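You operate a simulated robot arm through the tools that you are given. There is no shell and no other tool. Be economical: measure what you need, move in short steps, check, and stop when the job is done.

You run a simulated two-armed robot. Do the job below in one go: nothing can be reset, and whatever is moved stays where it is left.

TASK
Unload the 12 bar relief valve's spring before it goes for reseating.
Fine: cap off; stand the valve on the stand's top, hold it and wind its knob right back; valve and cap go in RESEAT. Set down upright: what you pick out.

Only the result counts: the job must be done as asked and must still hold three seconds after the hand-in. Knocking over, shifting, dropping, spilling or breaking anything else fails it. A push-on lid holds only when it is set on centred and level and pressed home; a screw cap is set on level and turned clockwise until tight.

THE ROBOT
Two 7-joint arms with fingered hands on one trunk, on a base that drives. Base frame: it is fixed to the floor where the robot stands at the start and does not move with it; the origin is under the middle of the robot, x ahead of it, y to its left, z up. Units: mm, degrees, N and s.
The left shoulder is at the start at [25, 173, 1450], the right one opposite. With the tool pointing down near the work surface each hand reaches from about 100 to 620 mm from the robot's upright axis, wherever it stands, measured 20 degrees to its own side. Places, roughly: green valve knob [500, 200, 900]; reseat tray [300, 500, 900]; top of the test stand [600, -200, 800]. Payload 3.5 kg a hand.
The tool frame of a hand sits at the grasp point between the pads (the TCP): z along the fingers, y along the line on which they close. The tips reach 30 mm beyond it. Largest opening 104 mm; the body of the gripper starts 35 mm behind the TCP. The gripper is a hand of 3 fingers: y runs from the thumb to the fingers, the wrist lies at [-15, -104, -178] in the tool frame, and closing takes about 1.5 s.
Orientation is that of the tool frame in the base frame, as a unit quaternion [x, y, z, w]. With the fingers straight down and the wrist toward the robot, the tool's x, y and z point along [0, 1, 0], [1, 0, 0] and [0, 0, -1] of the base frame.

THE INTERFACE
- The arms move only by the tool servo_tool. It takes "left_moves", "right_moves" or both (then of equal length, played together; a hand with none holds still); each is a list of rows, each an object (a shift or turn left out is 0, a gripper value left out holds the last) with "dp": the shift along the tool's x, y, z in units of 40 mm (1.0 is 40 mm), a list of three; "dr": the turn, a rotation vector about the tool's x, y, z in units of 8 degrees (1.0 is 8 degrees), a list of three; "jaw": the gripper command, from -1 (fully open) to 1 (shut), values between in proportion. In form: [{"dp": [dx, dy, dz], "dr": [wx, wy, wz], "jaw": jaw}, ...]. A call has 1 to 8 rows; each row shifts and turns the commanded pose from where the row before left it, along the tool's axes as they then stand. A call with a number of a shift or a turn outside -1 to 1 is refused whole. Each row takes 0.2 s and may step no farther than 50 mm and 8.6 degrees from the row before; otherwise, or with a gripper value out of range, the whole call is refused. Where a pose cannot be reached the arm comes as near as it can. A force on the tool above 50 N (or 10 N above the force at the start of the call, whichever is more), or a blocked arm, ends the call early, and 0.2 s more pass. The fingers move at their own pace (about 72 mm/s each) and stop on an object; they squeeze with about 23 N. The grip force told is the motor's: it shows also when the fingers shut on nothing. Time passes only in rows, and 0.2 s behind the last, so rows that do not move let the fingers close. The reply holds the time, the measured pose of the TCP, the force on the tool along the base axes, the opening and the grip force, in the units named above and with some noise, with the torque about the TCP (base axes, N m) and any sound that the robot's microphone picked up.
- Cameras (640 x 400 px; columns grow to the right, rows downward): "scene" is now at [92.3, 28, 1608.8]; the picture's right is [0.35, -0.94, 0.00], its down [-0.68, -0.26, -0.69] and it looks along [0.64, 0.24, -0.73] (base axes); focal length 292 px, centre (320, 200). "left" rides on the left gripper at [-64, -94, -117] in its tool frame; the picture's right is [-0.72, -0.33, 0.61], its down [0.64, -0.65, 0.40] and it looks along [0.27, 0.68, 0.68] (tool axes); focal length 238 px, centre (320, 200). "right" rides on the right gripper at [64, -94, -117] in its tool frame; the picture's right is [-0.72, 0.33, -0.61], its down [-0.64, -0.65, 0.40] and it looks along [-0.27, 0.68, 0.68] (tool axes); focal length 238 px, centre (320, 200). There is no depth. A picture from a camera that has moved, and an enlarged one, comes with that camera's place and axes in the base frame and with its lens.
- grab_frame(camera): a new picture of that camera. No time passes.
- slide_trunk(by): slides the trunk up (or, below 0, down) by that many mm; the arms and the scene camera ride with it, the base frame stays. It gives what a move gives, with no picture.
- roll_base(legs): drives the robot by 1 to 6 legs, each [ahead, left, turn to the left] in mm, mm and degrees, along the robot's own axes; the way and the turn of a leg run together, so that a leg with both is an arc; at most 1500 mm and 180 degrees a leg. The arms and the cameras ride along, it lands a little off, and it stops where it bumps. It gives what a move gives.
- set_grasp(shape, hand): the hand has 3 fingers and takes this shape, open, in about a second: jaw (thumb against the fingers, like two jaws); tri (thumb and two fingers); tip (a fingertip pinch); poke (one finger out to press); point (the index stretched); flat (the hand flat); cup (the hand cupped); fist (a fist). The gripper value then closes the fingers along that shape, each until it touches; the sizes above hold for jaw. It gives what a move gives, with no picture.
- turn_head(pan, tilt): turns the head with the scene camera to pan (to the left, within 86 degrees either way) and tilt (down, from -29 to 69), counted from straight ahead of the robot. It gives what a move gives.
- zoom(camera, box): a new picture of the part [left, top, right, bottom] of that camera's present view, enlarged. No time passes.
- sign_off(): hands the job in; it is judged then, once.

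Work in short steps. Places have to be worked out from the pictures, the camera data and where the tool is seen: move nearer, look again, correct. Check each grasp and each placing, and mend what went wrong. You have 120 turns and 92 pictures in all, those below and enlarged ones among them. Open the grippers and draw the arms clear of the work before you hand the job in, unless the task says otherwise; then end with one line.

The tools are called after "Request:" as a command line: name --argument value ..., lists and objects as JSON in quotes. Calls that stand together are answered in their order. servo_tool: Moves the arms, as the interface text tells. Its arguments: {"type":"object","properties":{"left_moves":{"type":"array"},"right_moves":{"type":"array"}},"required":[]} The other tools are called the same way: slide_trunk (by) slides the trunk up or down; set_grasp (shape, hand) gives the hand a shape; roll_base (legs) drives the base; turn_head (pan, tilt) turns the head that bears the scene camera; grab_frame (camera) takes a picture; zoom (camera, box) takes an enlarged picture of a part of a camera's view; sign_off () hands the job in.

At the start:

```text
t: 0.0
left_position: [329.7, 345.5, 1240.9]
left_ee_rot: [0.708, 0.706, 0.0, 0.0]
left_force: [0.4, -0.6, 0.4]
left_ft_torque: [0.03, 0.01, 0.01]
left_gripper_width: 103.7
left_finger_force: 0.1
left_shape: jaw
right_position: [480.3, 8.1, 1308.4]
right_ee_rot: [0.707, 0.707, -0.001, 0.0]
right_force: [0.6, -0.7, 0.7]
right_ft_torque: [-0.01, -0.02, -0.01]
right_gripper_width: 103.5
right_finger_force: 0.0
right_shape: jaw
trunk travel left (down, up): [-545.0, 209.0]
robot x, y, heading: [1.6, -0.3, -0.0]
head pan, tilt: [20.7, 46.5]
```

scene: 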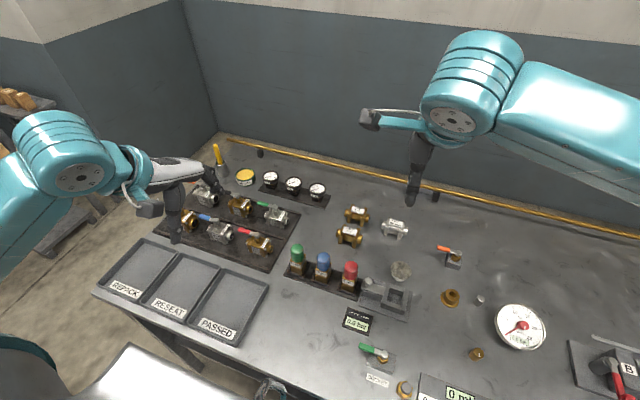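
right: 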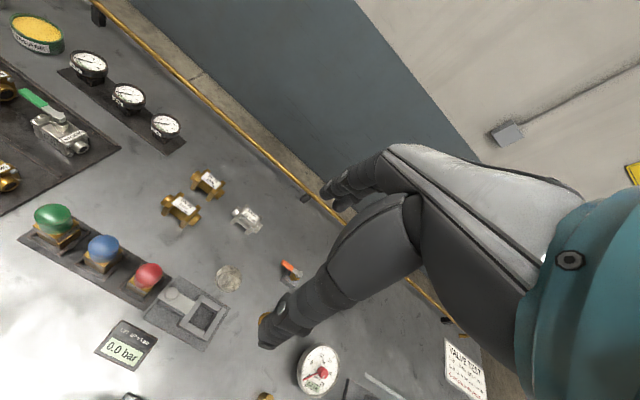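
left: 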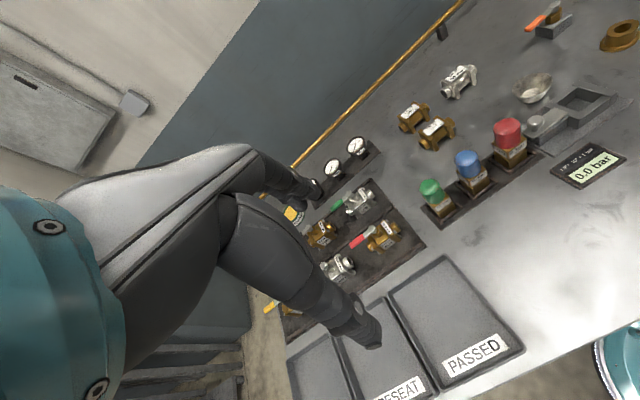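

The three capped valves (green, blue, red) are the relief valves; I need their labels. Zooming in on them and on the test stand.

Request:
zoom --camera "scene" --box '[270, 220, 430, 320]'

Request:
zoom --camera "scene" --box '[320, 260, 640, 400]'

```text
4.00 times, centred on (350, 270) of scene
camera zoom: at [92.3, 28.0, 1608.8], right [0.35, -0.94, 0.0], down [-0.68, -0.26, -0.69], along [0.64, 0.24, -0.73], focal length 1170 px, centre (200, -80)
```

zoom: 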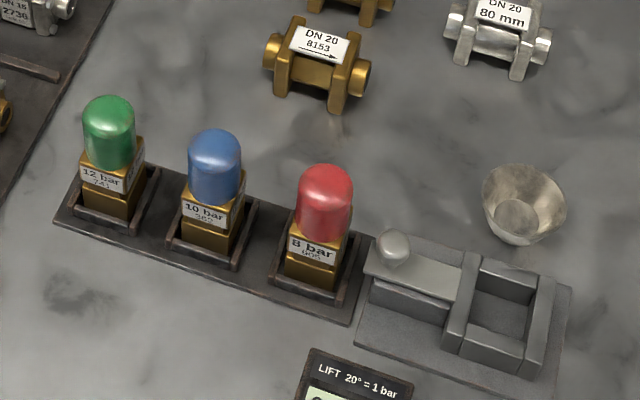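

```text
2.00 times, centred on (480, 330) of scene
camera zoom: at [92.3, 28.0, 1608.8], right [0.35, -0.94, 0.0], down [-0.68, -0.26, -0.69], along [0.64, 0.24, -0.73], focal length 585 px, centre (0, -60)
```

zoom: 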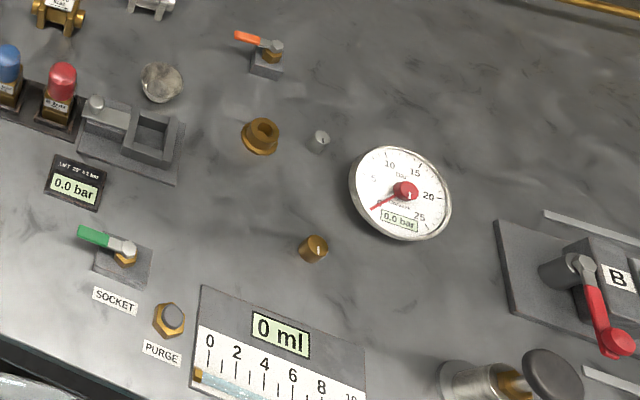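

Green is 12 bar. I'll point the head at the stand area to make out the stand's top.

Request:
turn_head --pan -10 --tilt 52

Request:
grab_frame --camera "scene"

Request:
zoom --camera "right" --box '[20, 180, 260, 330]'

```text
t: 1.0
left_position: [329.1, 345.8, 1241.8]
left_ee_rot: [0.707, 0.708, -0.001, 0.001]
left_force: [-0.1, 0.3, 0.6]
left_ft_torque: [-0.02, 0.0, 0.0]
left_gripper_width: 103.4
left_finger_force: 0.1
left_shape: jaw
right_position: [480.1, 8.4, 1307.4]
right_ee_rot: [0.707, 0.707, 0.001, 0.0]
right_force: [-0.5, 0.0, 0.5]
right_ft_torque: [-0.03, -0.02, -0.05]
right_gripper_width: 103.4
right_finger_force: 0.1
right_shape: jaw
trunk travel left (down, up): [-545.0, 209.0]
robot x, y, heading: [-0.7, -0.0, -0.3]
head pan, tilt: [-10.0, 52.0]
```

```text
86 pictures are left
camera scene: at [91.4, -13.4, 1601.4], right [-0.17, -0.98, 0.0], down [-0.78, 0.14, -0.62], along [0.61, -0.11, -0.79], focal length 292 px, centre (320, 200)
```

scene: 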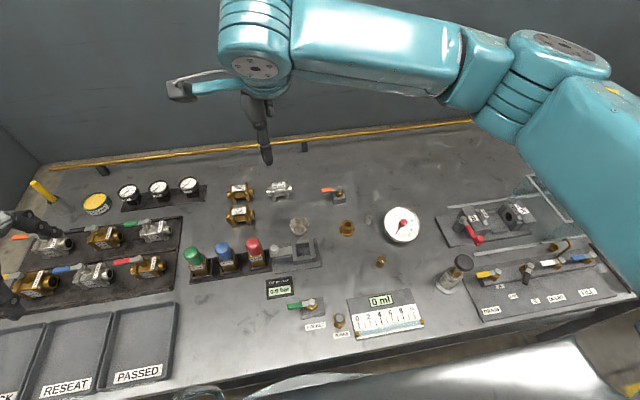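

```text
2.67 times, centred on (140, 255) of right
camera zoom: at [385.5, 73.3, 1425.9], right [0.33, -0.72, 0.61], down [-0.65, -0.64, -0.4], along [0.68, -0.27, -0.68], focal length 636 px, centre (800, 53)
```

zoom: 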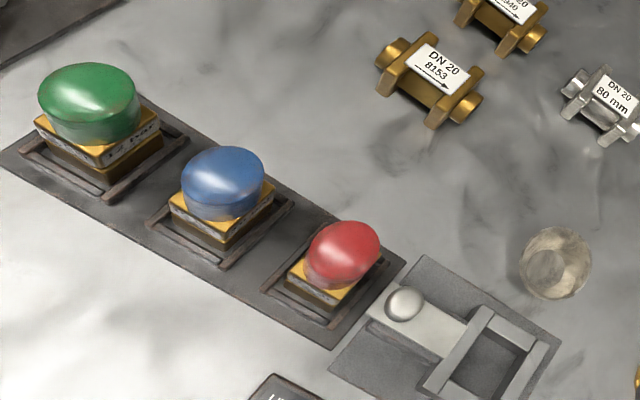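

Read the wall sign and the displays near the nest, for which thing "the stand" is.

Request:
zoom --camera "right" --box '[420, 325, 540, 400]'

Request:
zoom --camera "scene" --box '[180, 200, 340, 300]'

Request:
zoom --camera "scene" --box '[290, 170, 450, 270]'

```text
5.33 times, centred on (480, 362) of right
camera zoom: at [385.5, 73.3, 1425.9], right [0.33, -0.72, 0.61], down [-0.65, -0.64, -0.4], along [0.68, -0.27, -0.68], focal length 1271 px, centre (-533, -667)
```

zoom: 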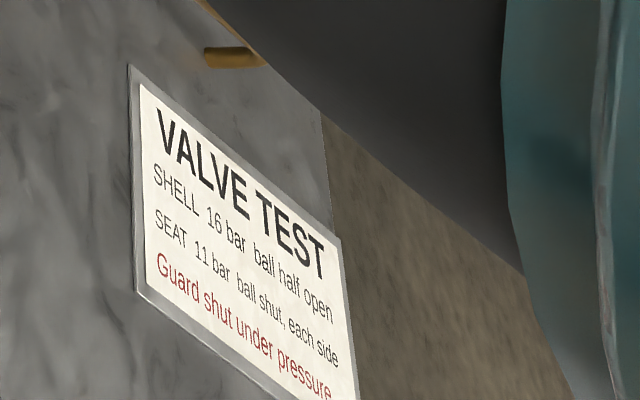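

```text
4.00 times, centred on (260, 250) of scene
camera zoom: at [91.4, -13.4, 1601.4], right [-0.17, -0.98, 0.0], down [-0.78, 0.14, -0.62], along [0.61, -0.11, -0.79], focal length 1170 px, centre (560, 0)
```

zoom: 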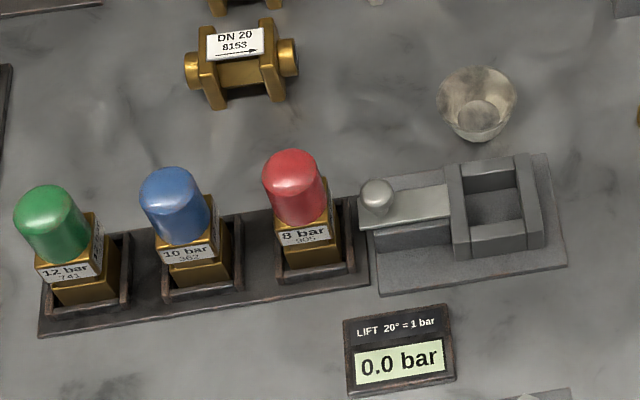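

```text
4.00 times, centred on (370, 220) of scene
camera zoom: at [91.4, -13.4, 1601.4], right [-0.17, -0.98, 0.0], down [-0.78, 0.14, -0.62], along [0.61, -0.11, -0.79], focal length 1170 px, centre (120, 120)
```

zoom: 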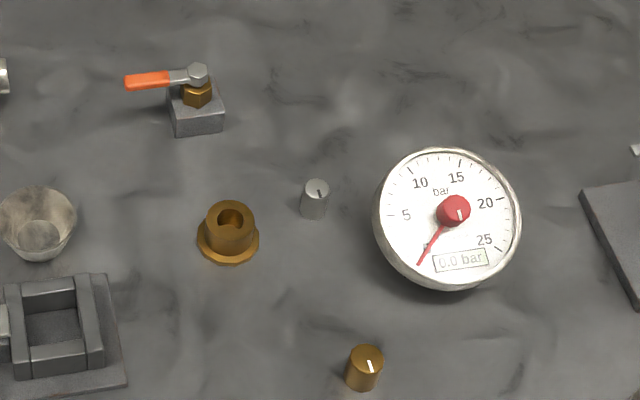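

The stand is the bench itself (the "VALVE TEST" bench), so its top is the open deck. I judge the green 12 bar valve at about (482, 238), cap top near z 960. I'll bring the left hand nearer to look at it closely.

Request:
servo_tool --left_moves '[{"dp": [-0.467, 0.296, 0.833]}, {"dp": [-0.467, 0.296, 0.833]}, {"dp": [-0.467, 0.296, 0.833]}, {"dp": [-0.467, 0.296, 0.833]}, {"dp": [-0.467, 0.296, 0.833]}, {"dp": [-0.467, 0.296, 0.833]}]'

Request:
grab_frame --camera "left"

```text
t: 2.4
left_position: [402.9, 235.4, 1041.3]
left_ee_rot: [0.707, 0.707, 0.0, -0.001]
left_force: [-0.3, 1.0, 0.1]
left_ft_torque: [0.02, -0.04, -0.01]
left_gripper_width: 103.5
left_finger_force: 0.0
left_shape: jaw
right_position: [480.4, 7.7, 1307.7]
right_ee_rot: [0.707, 0.707, -0.001, 0.0]
right_force: [-0.8, 0.1, 0.0]
right_ft_torque: [0.03, 0.03, -0.01]
right_gripper_width: 103.5
right_finger_force: 0.0
right_shape: jaw
trunk travel left (down, up): [-545.0, 209.0]
robot x, y, heading: [3.5, -2.3, -0.1]
head pan, tilt: [-10.0, 52.0]
```

```text
81 pictures are left
camera left: at [309.1, 170.6, 1157.3], right [-0.33, -0.72, -0.61], down [-0.65, 0.64, -0.4], along [0.68, 0.27, -0.68], focal length 238 px, centre (320, 200)
```

left: 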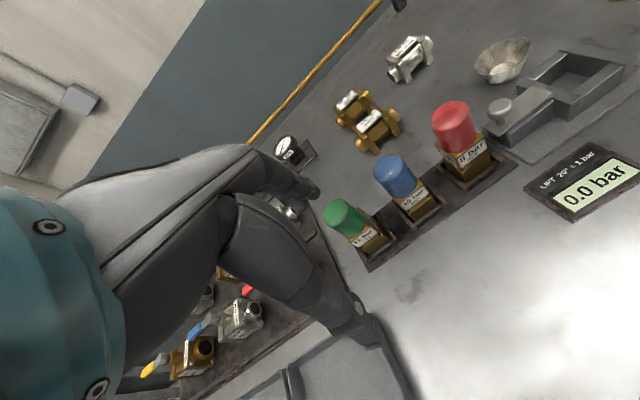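

Request:
zoom --camera "left" --box '[300, 160, 460, 260]'

Request:
zoom --camera "scene" --box '[150, 200, 310, 300]'

```text
4.00 times, centred on (380, 210) of left
camera zoom: at [309.1, 170.6, 1157.3], right [-0.33, -0.72, -0.61], down [-0.65, 0.64, -0.4], along [0.68, 0.27, -0.68], focal length 953 px, centre (80, 160)
```

zoom: 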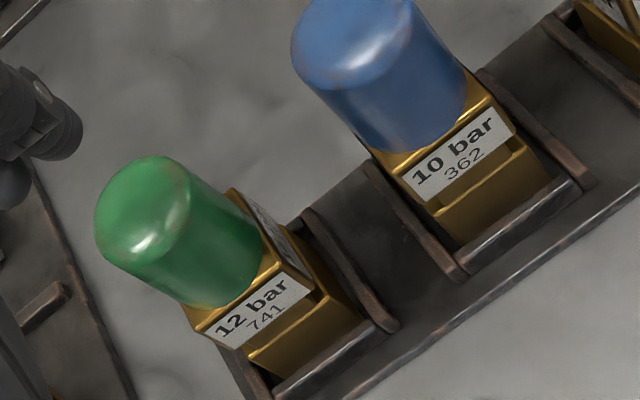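

```text
4.00 times, centred on (230, 250) of scene
camera zoom: at [91.8, -14.1, 1601.3], right [-0.17, -0.98, 0.0], down [-0.78, 0.14, -0.62], along [0.61, -0.11, -0.79], focal length 1170 px, centre (680, 0)
```

zoom: 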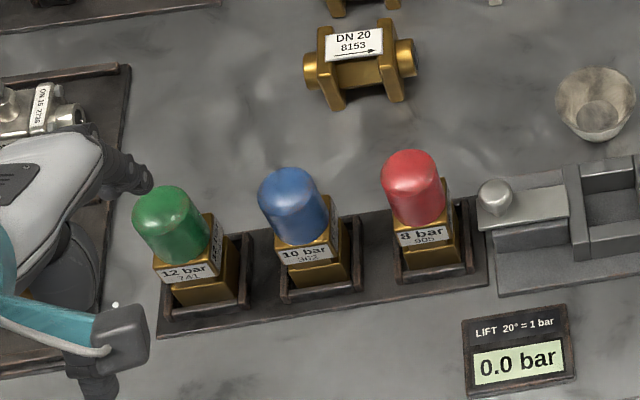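

The cap spans roughly z 905–955 at about (481, 239), on a body about 45 mm square. I move the left hand above it, then down to z 945.

Request:
servo_tool --left_moves '[{"dp": [0.05, 0.98, 0]}, {"dp": [0.05, 0.98, 0]}, {"dp": [0, 0, 0.8]}]'

Request:
zoom --camera "left" --box '[160, 100, 480, 300]'

Request:
zoom --camera "scene" --box '[130, 170, 290, 270]'

```text
t: 3.2
left_position: [479.3, 237.6, 1007.8]
left_ee_rot: [0.707, 0.707, 0.0, 0.0]
left_force: [0.1, -1.1, 0.2]
left_ft_torque: [0.0, -0.02, -0.02]
left_gripper_width: 103.6
left_finger_force: 0.1
left_shape: jaw
right_position: [479.6, 9.1, 1309.0]
right_ee_rot: [0.708, 0.707, 0.001, 0.001]
right_force: [0.2, -0.1, -0.2]
right_ft_torque: [-0.01, -0.01, -0.02]
right_gripper_width: 103.7
right_finger_force: 0.1
right_shape: jaw
trunk travel left (down, up): [-545.0, 209.0]
robot x, y, heading: [-1.0, 2.8, 0.3]
head pan, tilt: [-10.0, 52.0]
```

```text
2.00 times, centred on (320, 200) of left
camera zoom: at [386.1, 173.8, 1125.2], right [-0.33, -0.72, -0.61], down [-0.65, 0.64, -0.4], along [0.68, 0.27, -0.68], focal length 477 px, centre (320, 200)
```

zoom: 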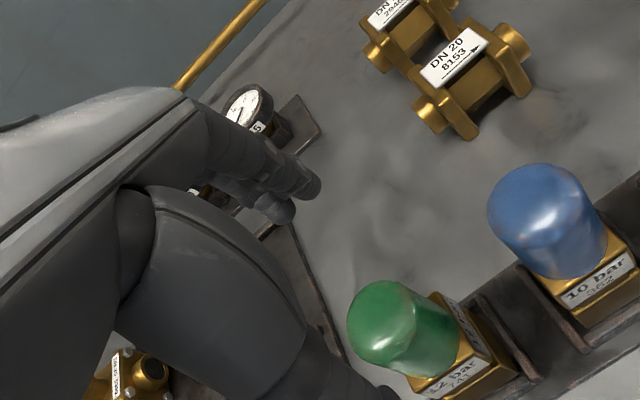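

```text
4.00 times, centred on (210, 220) of scene
camera zoom: at [90.6, -13.3, 1601.4], right [-0.17, -0.98, 0.0], down [-0.78, 0.14, -0.62], along [0.61, -0.11, -0.79], focal length 1170 px, centre (760, 120)
```

zoom: 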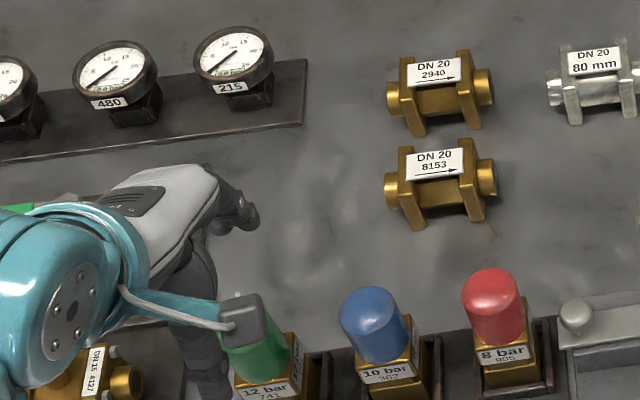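

The tool axis projects right onto the cap at this height, so alignment is good. Descending to z≈944.

Request:
servo_tool --left_moves '[{"dp": [0, 0, 0.8]}, {"dp": [0, 0, 0.8]}, {"dp": [0, 0, 0]}]'

Request:
zoom --camera "left" --box '[240, 150, 400, 300]'

```text
t: 4.0
left_position: [481.2, 237.9, 944.3]
left_ee_rot: [0.707, 0.707, 0.0, 0.0]
left_force: [-0.2, 0.1, 0.3]
left_ft_torque: [-0.02, -0.03, 0.03]
left_gripper_width: 103.9
left_finger_force: 0.1
left_shape: jaw
right_position: [480.2, 9.0, 1308.6]
right_ee_rot: [0.707, 0.707, 0.0, 0.0]
right_force: [0.1, 0.1, -0.4]
right_ft_torque: [0.0, -0.01, 0.03]
right_gripper_width: 103.3
right_finger_force: 0.2
right_shape: jaw
trunk travel left (down, up): [-545.0, 209.0]
robot x, y, heading: [0.6, -0.5, -0.1]
head pan, tilt: [-10.0, 52.0]
```

```text
2.67 times, centred on (320, 225) of left
camera zoom: at [387.1, 173.8, 1061.9], right [-0.33, -0.72, -0.61], down [-0.65, 0.64, -0.4], along [0.68, 0.27, -0.68], focal length 636 px, centre (320, 133)
```

zoom: 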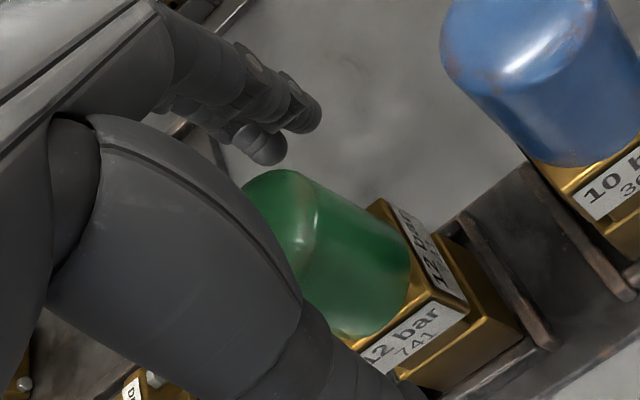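

Fingers straddle the cap. Close gently and read the width.

Request:
servo_tool --left_moves '[{"jaw": 1}, {}, {}, {}, {}, {}, {}, {}]'

Request:
zoom --camera "left" --box '[240, 150, 400, 300]'

```text
t: 5.8
left_position: [481.3, 238.3, 945.8]
left_ee_rot: [0.707, 0.707, 0.001, 0.0]
left_force: [-0.4, 0.7, -0.2]
left_ft_torque: [-0.01, 0.0, 0.0]
left_gripper_width: 28.5
left_finger_force: 23.3
left_shape: jaw
right_position: [481.0, 7.5, 1307.5]
right_ee_rot: [0.707, 0.707, 0.0, 0.0]
right_force: [-0.2, -0.8, -0.2]
right_ft_torque: [0.03, 0.04, 0.03]
right_gripper_width: 103.6
right_finger_force: 0.0
right_shape: jaw
trunk travel left (down, up): [-545.0, 209.0]
robot x, y, heading: [-2.3, 1.7, -0.3]
head pan, tilt: [-10.0, 52.0]
```

```text
2.67 times, centred on (320, 225) of left
camera zoom: at [387.2, 173.7, 1062.2], right [-0.33, -0.72, -0.61], down [-0.65, 0.64, -0.4], along [0.68, 0.27, -0.68], focal length 636 px, centre (320, 133)
```

zoom: 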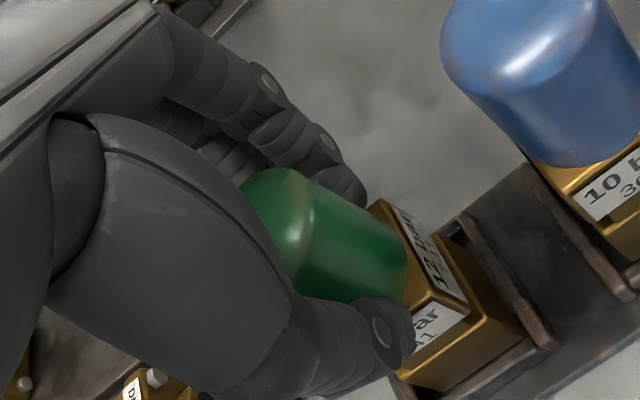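

Gripped (28.5 mm, 23 N). Lift a little and see whether the cap comes alone.

Request:
servo_tool --left_moves '[{"dp": [0, 0, -0.1]}, {"dp": [0, 0, -0.1]}, {"dp": [0, 0, -0.1]}, {}]'

Request:
zoom --camera "left" --box '[240, 150, 400, 300]'

```text
t: 6.8
left_position: [479.4, 238.1, 957.9]
left_ee_rot: [0.707, 0.707, 0.0, 0.0]
left_force: [0.5, 0.0, -0.3]
left_ft_torque: [-0.01, 0.02, -0.02]
left_gripper_width: 28.4
left_finger_force: 22.5
left_shape: jaw
right_position: [480.9, 8.2, 1308.4]
right_ee_rot: [0.707, 0.707, 0.0, 0.0]
right_force: [-0.8, 0.1, -0.3]
right_ft_torque: [0.06, 0.0, 0.02]
right_gripper_width: 103.7
right_finger_force: 0.1
right_shape: jaw
trunk travel left (down, up): [-545.0, 209.0]
robot x, y, heading: [0.9, 1.4, -0.1]
head pan, tilt: [-10.0, 52.0]
```

```text
2.67 times, centred on (320, 225) of left
camera zoom: at [385.9, 173.4, 1073.7], right [-0.33, -0.72, -0.61], down [-0.65, 0.64, -0.4], along [0.68, 0.27, -0.68], focal length 636 px, centre (320, 133)
```

zoom: 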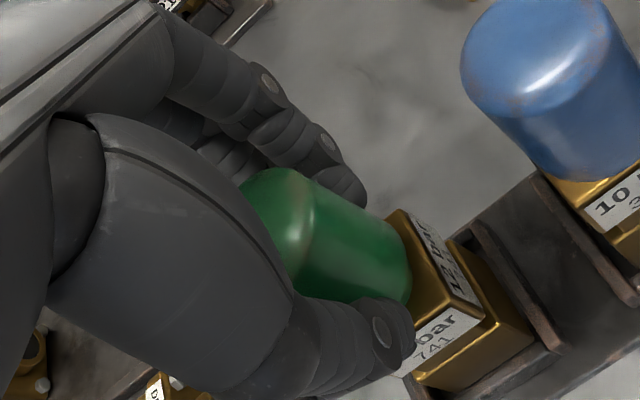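

The cap slides off alone with no force. Lift it clear and look at what is beneath.

Request:
servo_tool --left_moves '[{"dp": [0, 0, -0.5]}, {"dp": [0, 0, -0.7]}, {"dp": [0, 0, -1]}, {"dp": [0, 0, -1]}]'

Request:
grab_frame --camera "left"

Request:
zoom --camera "scene" --box '[130, 200, 290, 300]'

```text
t: 7.8
left_position: [478.1, 239.4, 1084.3]
left_ee_rot: [0.708, 0.707, 0.0, 0.001]
left_force: [-0.5, -1.0, -1.2]
left_ft_torque: [0.02, 0.01, -0.02]
left_gripper_width: 28.2
left_finger_force: 23.2
left_shape: jaw
right_position: [480.5, 9.8, 1308.9]
right_ee_rot: [0.707, 0.707, -0.001, 0.001]
right_force: [-0.4, -0.3, 0.7]
right_ft_torque: [0.0, 0.01, -0.02]
right_gripper_width: 103.2
right_finger_force: 0.0
right_shape: jaw
trunk travel left (down, up): [-545.0, 209.0]
robot x, y, heading: [1.1, 0.3, 0.1]
head pan, tilt: [-10.0, 52.0]
```

```text
73 pictures are left
camera left: at [384.8, 173.8, 1201.5], right [-0.33, -0.72, -0.61], down [-0.65, 0.64, -0.4], along [0.68, 0.27, -0.68], focal length 238 px, centre (320, 200)
```

left: 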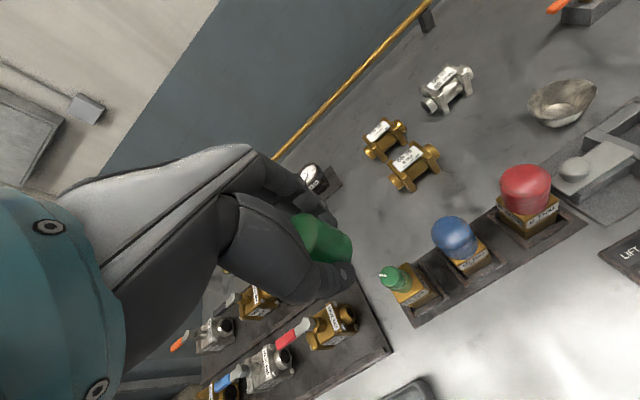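

```text
4.00 times, centred on (210, 250) of scene
camera zoom: at [91.4, -13.5, 1601.4], right [-0.17, -0.98, 0.0], down [-0.78, 0.14, -0.62], along [0.61, -0.11, -0.79], focal length 1170 px, centre (760, 0)
```

zoom: 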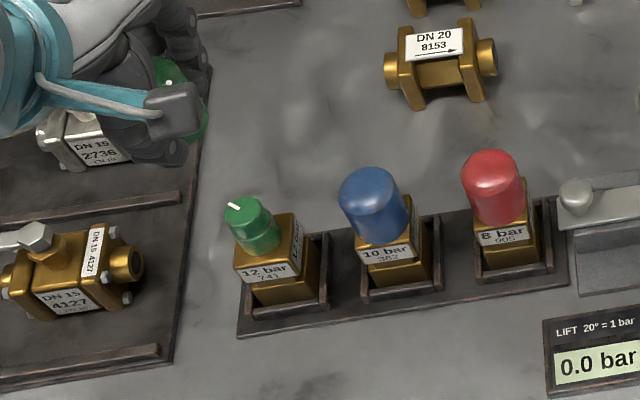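

The cap came off; a green knob with a white index is beneath. Carry the cap toward the RESEAT tray (centre ≈ (318, 512)) and turn the head to watch.

Request:
servo_tool --left_moves '[{"dp": [0.91, -0.43, 0]}, {"dp": [0.91, -0.43, 0]}, {"dp": [0.91, -0.43, 0]}, {"dp": [0.91, -0.43, 0]}, {"dp": [0.91, -0.43, 0]}, {"dp": [0.91, -0.43, 0]}, {"dp": [0.91, -0.43, 0]}, {"dp": [0.91, -0.43, 0]}]'

Request:
turn_head --pan 50 --tilt 55

Request:
grab_frame --camera "scene"

Request:
grab_frame --camera "left"

```text
t: 9.6
left_position: [343.2, 532.1, 1083.3]
left_ee_rot: [0.707, 0.707, 0.0, 0.0]
left_force: [-0.3, 0.5, -0.1]
left_ft_torque: [0.01, -0.02, 0.0]
left_gripper_width: 28.0
left_finger_force: 22.7
left_shape: jaw
right_position: [479.7, 9.7, 1308.9]
right_ee_rot: [0.708, 0.707, 0.0, 0.0]
right_force: [-0.3, -0.6, -1.0]
right_ft_torque: [-0.01, -0.03, 0.0]
right_gripper_width: 103.5
right_finger_force: 0.1
right_shape: jaw
trunk travel left (down, up): [-545.0, 209.0]
robot x, y, heading: [-0.6, -0.4, 0.3]
head pan, tilt: [-10.0, 52.0]
```

```text
t: 10.9
left_position: [343.5, 532.4, 1083.0]
left_ee_rot: [0.707, 0.707, -0.001, 0.0]
left_force: [0.3, 0.0, 0.1]
left_ft_torque: [-0.04, -0.03, 0.0]
left_gripper_width: 28.0
left_finger_force: 23.1
left_shape: jaw
right_position: [480.5, 7.7, 1308.3]
right_ee_rot: [0.707, 0.707, 0.0, 0.0]
right_force: [0.0, 0.0, -0.2]
right_ft_torque: [0.0, -0.02, -0.03]
right_gripper_width: 103.9
right_finger_force: 0.0
right_shape: jaw
trunk travel left (down, up): [-545.0, 209.0]
robot x, y, heading: [1.9, -0.4, -0.2]
head pan, tilt: [50.0, 55.0]
```

```text
71 pictures are left
camera scene: at [63.8, 54.8, 1597.5], right [0.77, -0.64, 0.0], down [-0.53, -0.63, -0.57], along [0.37, 0.44, -0.82], focal length 292 px, centre (320, 200)
```

scene: 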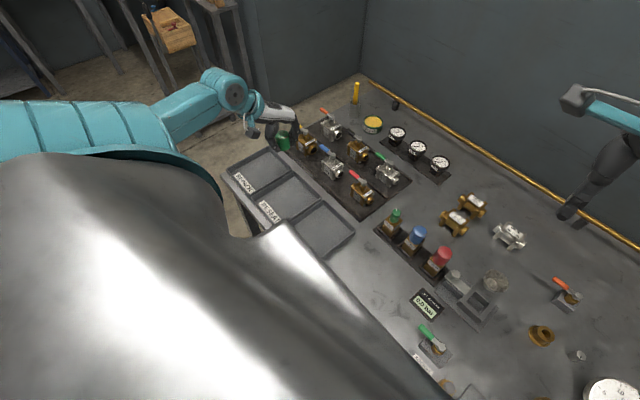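

```text
70 pictures are left
camera left: at [249.2, 467.5, 1200.5], right [-0.33, -0.72, -0.61], down [-0.65, 0.64, -0.4], along [0.68, 0.27, -0.68], focal length 238 px, centre (320, 200)
```

left: 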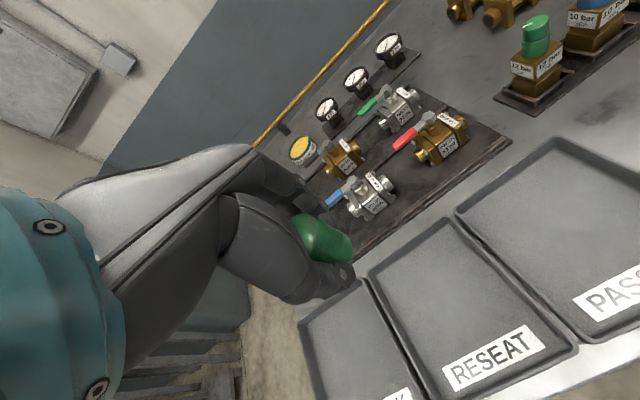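

RESEAT tray spans x≈235–394, y≈444–582. Move over (330, 543) and go down to z≈915.

Request:
servo_tool --left_moves '[{"dp": [0.27, -0.33, 0]}, {"dp": [0, 0, 0.85]}, {"dp": [0, 0, 0.85]}, {"dp": [0, 0, 0.85]}, {"dp": [0, 0, 0.85]}, {"dp": [0, 0, 0.8]}]'

Request:
grab_frame --camera "left"

```text
t: 12.3
left_position: [328.6, 540.6, 915.5]
left_ee_rot: [0.707, 0.707, 0.0, 0.001]
left_force: [-0.5, -0.7, 0.2]
left_ft_torque: [0.03, 0.02, -0.01]
left_gripper_width: 28.1
left_finger_force: 22.9
left_shape: jaw
right_position: [480.4, 9.3, 1307.8]
right_ee_rot: [0.707, 0.707, -0.001, 0.0]
right_force: [-0.9, 0.1, -1.0]
right_ft_torque: [-0.02, 0.04, 0.01]
right_gripper_width: 103.7
right_finger_force: 0.2
right_shape: jaw
trunk travel left (down, up): [-545.0, 209.0]
robot x, y, heading: [-1.3, -1.2, 0.0]
head pan, tilt: [50.0, 55.0]
```

```text
69 pictures are left
camera left: at [235.2, 477.2, 1032.6], right [-0.33, -0.72, -0.61], down [-0.65, 0.64, -0.4], along [0.68, 0.27, -0.68], focal length 238 px, centre (320, 200)
```

left: 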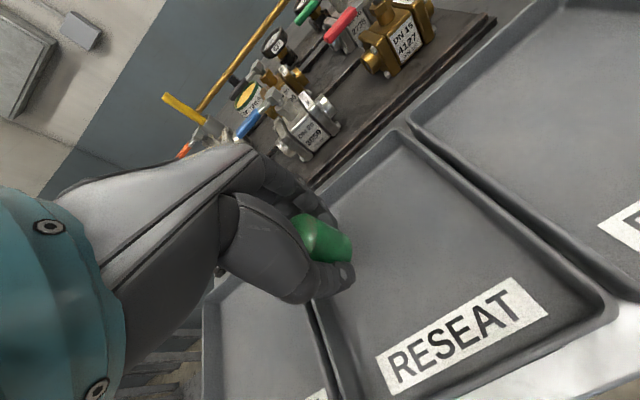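

The cap is inside the tray with room all round. Lower slowly to contact.

Request:
servo_tool --left_moves '[{"dp": [0, 0, 0.1]}, {"dp": [0, 0, 0.1]}, {"dp": [0, 0, 0.08]}, {"dp": [0, 0, 0.08]}, {"dp": [0, 0, 0.08]}, {"dp": [0, 0, 0.05]}]'

```text
t: 13.7
left_position: [328.2, 540.0, 897.2]
left_ee_rot: [0.707, 0.707, -0.001, 0.002]
left_force: [-0.8, 0.1, 0.0]
left_ft_torque: [-0.02, 0.0, -0.01]
left_gripper_width: 28.2
left_finger_force: 23.1
left_shape: jaw
right_position: [480.0, 8.9, 1308.0]
right_ee_rot: [0.707, 0.707, 0.0, 0.0]
right_force: [0.5, -0.6, 0.1]
right_ft_torque: [-0.03, 0.0, -0.02]
right_gripper_width: 103.7
right_finger_force: 0.0
right_shape: jaw
trunk travel left (down, up): [-545.0, 209.0]
robot x, y, heading: [3.2, -3.9, 0.1]
head pan, tilt: [50.0, 55.0]
```

Request:
servo_tool --left_moves '[{"dp": [0, 0, 0.05]}, {"dp": [0, 0, 0.05]}, {"dp": [0, 0, 0.05]}, {"dp": [0, 0, 0.05]}]'

Request:
zoom --camera "left" --box '[240, 180, 400, 330]'

```text
t: 14.7
left_position: [328.4, 539.3, 890.7]
left_ee_rot: [0.707, 0.708, 0.0, 0.0]
left_force: [0.6, 0.1, -0.7]
left_ft_torque: [-0.03, 0.0, 0.03]
left_gripper_width: 28.3
left_finger_force: 22.6
left_shape: jaw
right_position: [479.7, 8.6, 1308.4]
right_ee_rot: [0.707, 0.707, 0.0, 0.0]
right_force: [0.1, 0.3, 0.2]
right_ft_torque: [0.04, -0.02, 0.0]
right_gripper_width: 103.5
right_finger_force: 0.0
right_shape: jaw
trunk travel left (down, up): [-545.0, 209.0]
robot x, y, heading: [0.7, -1.5, -0.2]
head pan, tilt: [50.0, 55.0]
```

```text
2.67 times, centred on (320, 255) of left
camera zoom: at [234.1, 475.0, 1005.8], right [-0.33, -0.72, -0.61], down [-0.65, 0.64, -0.4], along [0.68, 0.27, -0.68], focal length 636 px, centre (320, 53)
```

zoom: 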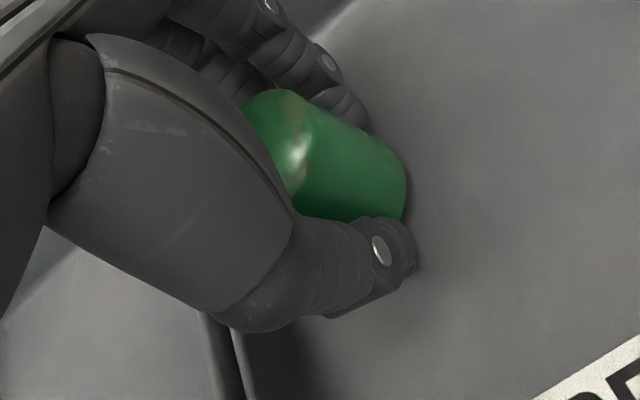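

Nearly on the floor; continue in 1 mm steps watching the force.

Request:
servo_tool --left_moves '[{"dp": [0, 0, 0.03]}, {"dp": [0, 0, 0.03]}, {"dp": [0, 0, 0.03]}]'

```text
t: 15.5
left_position: [328.4, 539.0, 886.9]
left_ee_rot: [0.706, 0.708, 0.001, 0.001]
left_force: [-0.2, -0.6, -1.3]
left_ft_torque: [-0.02, -0.04, -0.02]
left_gripper_width: 28.1
left_finger_force: 23.2
left_shape: jaw
right_position: [480.9, 9.3, 1308.6]
right_ee_rot: [0.708, 0.707, 0.0, 0.0]
right_force: [-0.1, -0.1, -0.2]
right_ft_torque: [0.0, -0.06, 0.0]
right_gripper_width: 103.9
right_finger_force: 0.0
right_shape: jaw
trunk travel left (down, up): [-545.0, 209.0]
robot x, y, heading: [-2.0, 3.4, 0.2]
head pan, tilt: [50.0, 55.0]
```

Request:
servo_tool --left_moves '[{"dp": [0, 0, 0.03]}, {"dp": [0, 0, 0.03]}, {"dp": [0, 0, 0.03]}]'

Request:
zoom --camera "left" --box '[240, 180, 400, 330]'

```text
t: 16.3
left_position: [327.9, 537.7, 885.8]
left_ee_rot: [0.707, 0.707, 0.002, -0.001]
left_force: [-2.6, -0.5, 10.6]
left_ft_torque: [-0.08, 0.33, 0.02]
left_gripper_width: 28.0
left_finger_force: 23.4
left_shape: jaw
right_position: [478.4, 8.0, 1310.0]
right_ee_rot: [0.707, 0.707, 0.0, -0.001]
right_force: [-1.0, -0.3, -0.4]
right_ft_torque: [0.03, -0.03, 0.01]
right_gripper_width: 103.5
right_finger_force: 0.0
right_shape: jaw
trunk travel left (down, up): [-545.0, 209.0]
robot x, y, heading: [4.8, -1.8, -0.1]
head pan, tilt: [50.0, 55.0]
```

```text
2.67 times, centred on (320, 255) of left
camera zoom: at [234.6, 474.6, 1001.0], right [-0.32, -0.72, -0.62], down [-0.65, 0.64, -0.4], along [0.69, 0.27, -0.68], focal length 636 px, centre (320, 53)
```

zoom: 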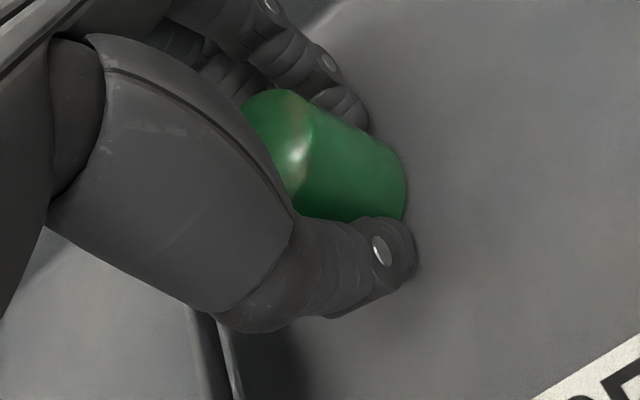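

Contact at z≈886. Ease up 1 mm and open to about 60 mm, then rise.

Request:
servo_tool --left_moves '[{"dp": [0, 0, -0.03]}, {"jaw": 0.2}, {"jaw": -0.15}, {}, {}, {"dp": [0, 0, -0.5]}, {"dp": [0, 0, -1]}, {"dp": [0, 0, -1]}]'

Request:
grab_frame --camera "left"

```text
t: 18.1
left_position: [327.1, 537.5, 983.1]
left_ee_rot: [0.707, 0.707, 0.0, 0.001]
left_force: [-0.3, -0.4, 0.3]
left_ft_torque: [0.01, -0.01, -0.02]
left_gripper_width: 59.5
left_finger_force: 0.1
left_shape: jaw
right_position: [480.6, 9.1, 1308.3]
right_ee_rot: [0.707, 0.707, 0.001, 0.0]
right_force: [-0.4, 0.3, 0.6]
right_ft_torque: [0.03, 0.01, 0.03]
right_gripper_width: 103.5
right_finger_force: 0.1
right_shape: jaw
trunk travel left (down, up): [-545.0, 209.0]
robot x, y, heading: [0.1, -2.8, -0.1]
head pan, tilt: [50.0, 55.0]
```

```text
66 pictures are left
camera left: at [234.4, 473.7, 1100.2], right [-0.33, -0.72, -0.61], down [-0.65, 0.64, -0.4], along [0.68, 0.27, -0.68], focal length 238 px, centre (320, 200)
```

left: 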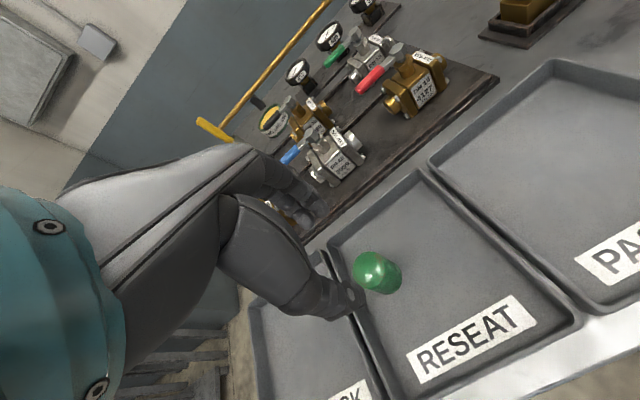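

The cap stands upright in RESEAT. Now the left hand goes back above the green valve to measure knob and body.

Request:
servo_tool --left_moves '[{"dp": [0, 0, -0.8]}, {"dp": [0, 0, -0.8]}]'

Request:
servo_tool --left_moves '[{"dp": [-0.935, 0.48, 0], "jaw": -0.7}, {"dp": [-0.935, 0.48, 0]}, {"dp": [-0.935, 0.48, 0]}, {"dp": [-0.935, 0.48, 0]}, {"dp": [-0.935, 0.48, 0]}, {"dp": [-0.935, 0.48, 0]}, {"dp": [-0.935, 0.48, 0]}, {"dp": [-0.935, 0.48, 0]}]'

Request:
servo_tool --left_moves '[{"dp": [0, 0, 0.9]}, {"dp": [0, 0, 0.7]}]'

Request:
zoom --camera "left" --box '[260, 180, 420, 280]'

Request:
turn_head --pan 10 --tilt 55

Request:
grab_frame --camera "scene"

```text
t: 18.7
left_position: [326.6, 537.7, 1048.8]
left_ee_rot: [0.707, 0.707, 0.0, -0.001]
left_force: [0.8, 0.6, -0.3]
left_ft_torque: [0.0, 0.01, 0.0]
left_gripper_width: 59.5
left_finger_force: 0.0
left_shape: jaw
right_position: [480.2, 8.9, 1308.9]
right_ee_rot: [0.708, 0.706, 0.0, -0.001]
right_force: [0.2, -0.3, -0.6]
right_ft_torque: [0.03, 0.01, 0.0]
right_gripper_width: 103.8
right_finger_force: 0.2
right_shape: jaw
trunk travel left (down, up): [-545.0, 209.0]
robot x, y, heading: [1.1, -2.6, 0.1]
head pan, tilt: [50.0, 55.0]
```

```text
t: 20.5
left_position: [482.0, 239.4, 1048.0]
left_ee_rot: [0.707, 0.707, 0.0, -0.001]
left_force: [0.1, 0.5, 0.5]
left_ft_torque: [0.02, 0.02, 0.03]
left_gripper_width: 88.3
left_finger_force: 0.0
left_shape: jaw
right_position: [480.2, 8.4, 1308.3]
right_ee_rot: [0.707, 0.707, 0.0, 0.001]
right_force: [0.0, 0.2, 0.3]
right_ft_torque: [0.03, 0.0, -0.01]
right_gripper_width: 103.5
right_finger_force: 0.0
right_shape: jaw
trunk travel left (down, up): [-545.0, 209.0]
robot x, y, heading: [0.3, 1.4, 0.1]
head pan, tilt: [50.0, 55.0]
```

```text
t: 21.1
left_position: [482.0, 242.3, 982.7]
left_ee_rot: [0.707, 0.707, 0.0, 0.0]
left_force: [-0.9, -0.3, 0.7]
left_ft_torque: [0.02, 0.02, -0.04]
left_gripper_width: 88.4
left_finger_force: 0.0
left_shape: jaw
right_position: [480.9, 9.3, 1308.1]
right_ee_rot: [0.707, 0.707, 0.0, 0.0]
right_force: [0.0, -0.7, 0.4]
right_ft_torque: [0.02, 0.02, 0.0]
right_gripper_width: 103.7
right_finger_force: 0.0
right_shape: jaw
trunk travel left (down, up): [-545.0, 209.0]
robot x, y, heading: [-3.7, 0.7, -0.1]
head pan, tilt: [50.0, 55.0]
```

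```text
4.00 times, centred on (340, 230) of left
camera zoom: at [388.0, 177.4, 1099.1], right [-0.33, -0.72, -0.61], down [-0.65, 0.64, -0.4], along [0.68, 0.27, -0.68], focal length 953 px, centre (240, 80)
```

zoom: 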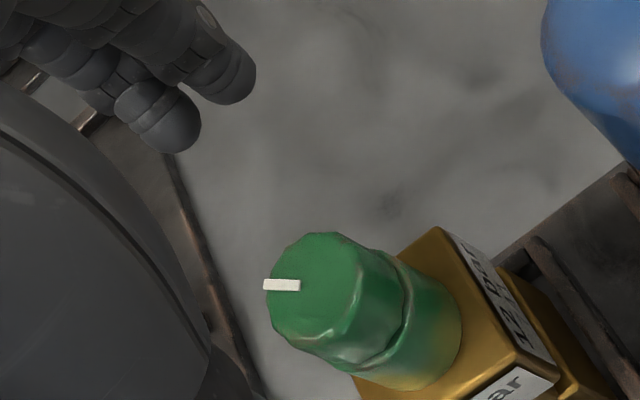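

```text
t: 22.1
left_position: [481.1, 242.3, 983.2]
left_ee_rot: [0.707, 0.707, 0.0, 0.0]
left_force: [-0.1, -0.2, -0.5]
left_ft_torque: [0.03, 0.0, -0.01]
left_gripper_width: 88.3
left_finger_force: 0.0
left_shape: jaw
right_position: [479.5, 9.8, 1308.6]
right_ee_rot: [0.707, 0.707, 0.0, 0.0]
right_force: [0.9, -0.4, -0.2]
right_ft_torque: [-0.02, 0.01, -0.01]
right_gripper_width: 103.8
right_finger_force: 0.1
right_shape: jaw
trunk travel left (down, up): [-545.0, 209.0]
robot x, y, heading: [1.7, 4.0, -0.1]
head pan, tilt: [10.0, 55.0]
```

```text
64 pictures are left
camera scene: at [88.3, 12.2, 1597.5], right [0.17, -0.98, 0.0], down [-0.81, -0.14, -0.57], along [0.56, 0.1, -0.82], focal length 292 px, centre (320, 200)
```

scene: 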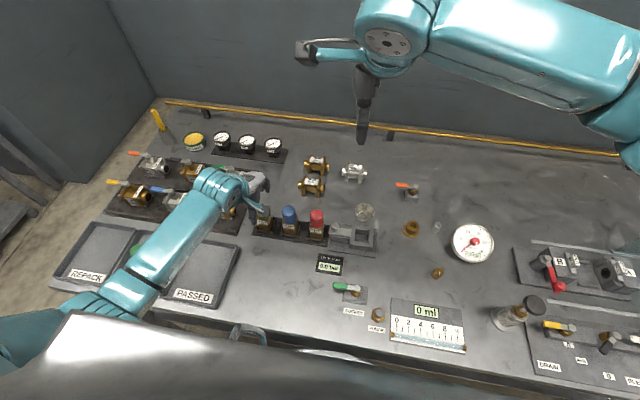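

Knob top ≈ z 948 (Ø≈24), body ≈34 mm square with top ≈ z 910, centred ≈(482, 241). Descend so the tips reach ~z 892 beside the body, palm clear of the knob.

Request:
servo_tool --left_moves '[{"dp": [0, 0, 0.5]}, {"dp": [0, 0, 0.5]}, {"dp": [0, 0, 0.5]}, {}]'

Request:
zoom --camera "left" --box '[260, 180, 420, 280]'

```text
t: 23.1
left_position: [480.9, 239.8, 923.5]
left_ee_rot: [0.707, 0.707, -0.001, 0.0]
left_force: [-0.3, -1.3, -0.6]
left_ft_torque: [-0.04, 0.01, 0.02]
left_gripper_width: 88.2
left_finger_force: 0.1
left_shape: jaw
right_position: [479.4, 10.4, 1309.4]
right_ee_rot: [0.706, 0.708, 0.0, 0.0]
right_force: [-0.4, 0.1, 0.1]
right_ft_torque: [-0.01, 0.0, -0.03]
right_gripper_width: 103.6
right_finger_force: 0.1
right_shape: jaw
trunk travel left (down, up): [-545.0, 209.0]
robot x, y, heading: [-2.4, -4.2, 0.0]
head pan, tilt: [10.0, 55.0]
```

```text
4.00 times, centred on (340, 230) of left
camera zoom: at [387.6, 175.9, 1040.4], right [-0.33, -0.72, -0.61], down [-0.65, 0.64, -0.4], along [0.68, 0.27, -0.68], focal length 953 px, centre (240, 80)
```

zoom: 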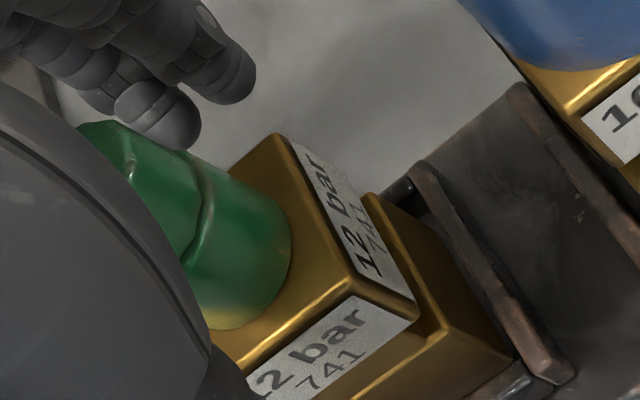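

The label block spans z≈889–910 and the tips are beside it. Close and check.

Request:
servo_tool --left_moves '[{"jaw": 1}, {}, {}, {}, {}, {}, {}]'

Request:
zoom --camera "left" --box '[260, 180, 420, 280]'

```text
t: 24.7
left_position: [480.3, 239.8, 924.3]
left_ee_rot: [0.708, 0.707, 0.0, 0.0]
left_force: [0.9, -0.8, -0.6]
left_ft_torque: [-0.02, -0.01, -0.03]
left_gripper_width: 30.2
left_finger_force: 23.3
left_shape: jaw
right_position: [479.1, 9.6, 1309.1]
right_ee_rot: [0.707, 0.708, 0.0, 0.001]
right_force: [-0.1, -0.3, 0.1]
right_ft_torque: [-0.04, 0.03, 0.01]
right_gripper_width: 103.7
right_finger_force: 0.2
right_shape: jaw
trunk travel left (down, up): [-545.0, 209.0]
robot x, y, heading: [-0.6, -2.6, -0.3]
head pan, tilt: [10.0, 55.0]
```

```text
4.00 times, centred on (340, 230) of left
camera zoom: at [387.6, 175.7, 1040.5], right [-0.33, -0.72, -0.61], down [-0.65, 0.64, -0.4], along [0.68, 0.27, -0.68], focal length 953 px, centre (240, 80)
```

zoom: 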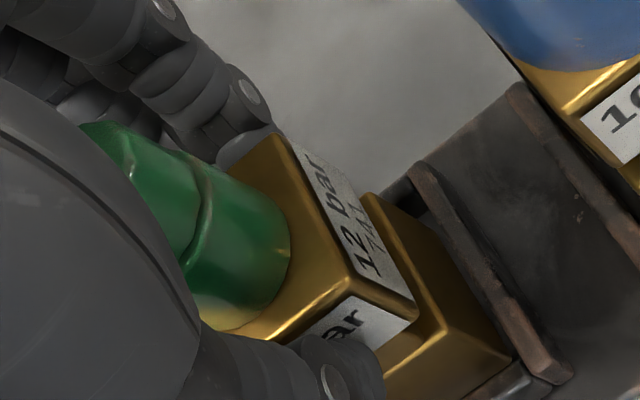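

Gripped at 30 mm on the block. Lift straight out of the rack.

Request:
servo_tool --left_moves '[{"dp": [0, 0, -0.2]}, {"dp": [0, 0, -0.3]}, {"dp": [0, 0, -0.5]}, {"dp": [0, 0, -0.8]}, {"dp": [0, 0, -0.8]}]'

Request:
grab_frame --camera "left"

```text
t: 25.9
left_position: [480.9, 238.9, 1030.3]
left_ee_rot: [0.707, 0.707, 0.0, 0.0]
left_force: [-0.4, -0.2, -4.6]
left_ft_torque: [-0.02, -0.03, -0.01]
left_gripper_width: 30.0
left_finger_force: 22.4
left_shape: jaw
right_position: [480.6, 7.8, 1308.6]
right_ee_rot: [0.708, 0.706, 0.001, 0.0]
right_force: [-0.7, -0.4, -0.1]
right_ft_torque: [0.01, -0.03, 0.04]
right_gripper_width: 103.4
right_finger_force: 0.0
right_shape: jaw
trunk travel left (down, up): [-545.0, 209.0]
robot x, y, heading: [-0.7, -0.7, -0.1]
head pan, tilt: [10.0, 55.0]
```

```text
61 pictures are left
camera left: at [387.8, 175.6, 1145.4], right [-0.33, -0.72, -0.61], down [-0.65, 0.64, -0.4], along [0.68, 0.27, -0.68], focal length 238 px, centre (320, 200)
```

left: 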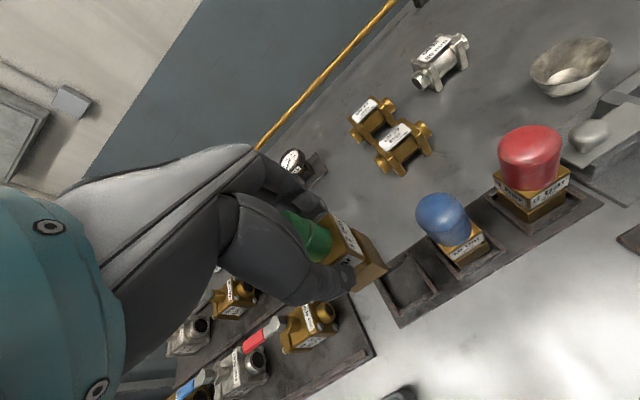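

Held, 4.6 N. Bring it forward of the rack onto open deck at about (385, 140), then lower.

Request:
servo_tool --left_moves '[{"dp": [0, -0.8, 0]}, {"dp": [0, -0.8, 0]}, {"dp": [0, -0.8, 0]}, {"dp": [-0.83, 0, 0]}, {"dp": [-0.83, 0, 0]}, {"dp": [-0.83, 0, 0]}, {"dp": [0, 0, 0.9]}, {"dp": [0, 0, 0.9]}]'

Request:
grab_frame --camera "left"

Request:
zoom --camera "scene" --box '[180, 160, 420, 310]'

```text
t: 27.7
left_position: [386.4, 142.3, 957.2]
left_ee_rot: [0.707, 0.707, 0.0, 0.0]
left_force: [-0.3, 0.5, -5.0]
left_ft_torque: [0.0, -0.01, -0.02]
left_gripper_width: 29.9
left_finger_force: 22.7
left_shape: jaw
right_position: [481.0, 7.9, 1309.0]
right_ee_rot: [0.707, 0.707, 0.0, 0.0]
right_force: [-0.7, -0.8, -0.7]
right_ft_torque: [0.02, 0.03, -0.02]
right_gripper_width: 103.7
right_finger_force: 0.0
right_shape: jaw
trunk travel left (down, up): [-545.0, 209.0]
robot x, y, heading: [2.4, -4.3, 0.1]
head pan, tilt: [10.0, 55.0]
```

```text
60 pictures are left
camera left: at [291.2, 77.9, 1073.6], right [-0.33, -0.72, -0.61], down [-0.65, 0.64, -0.4], along [0.68, 0.27, -0.68], focal length 238 px, centre (320, 200)
```

left: 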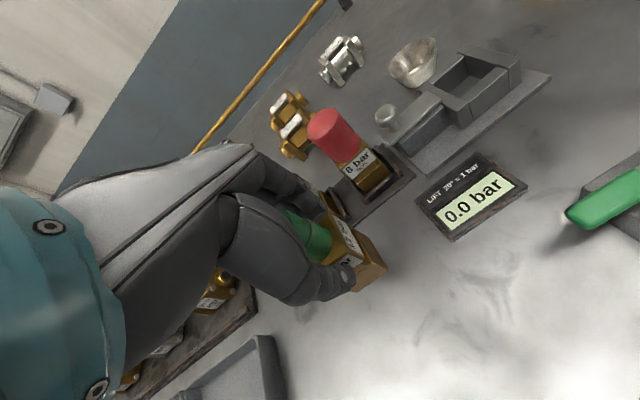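

```text
2.67 times, centred on (300, 235) of scene
camera zoom: at [88.7, 11.8, 1597.5], right [0.17, -0.98, 0.0], down [-0.81, -0.14, -0.57], along [0.56, 0.1, -0.82], focal length 780 px, centre (373, 107)
```

zoom: 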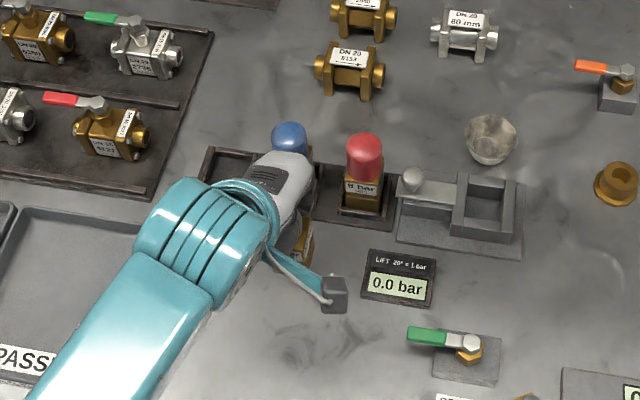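

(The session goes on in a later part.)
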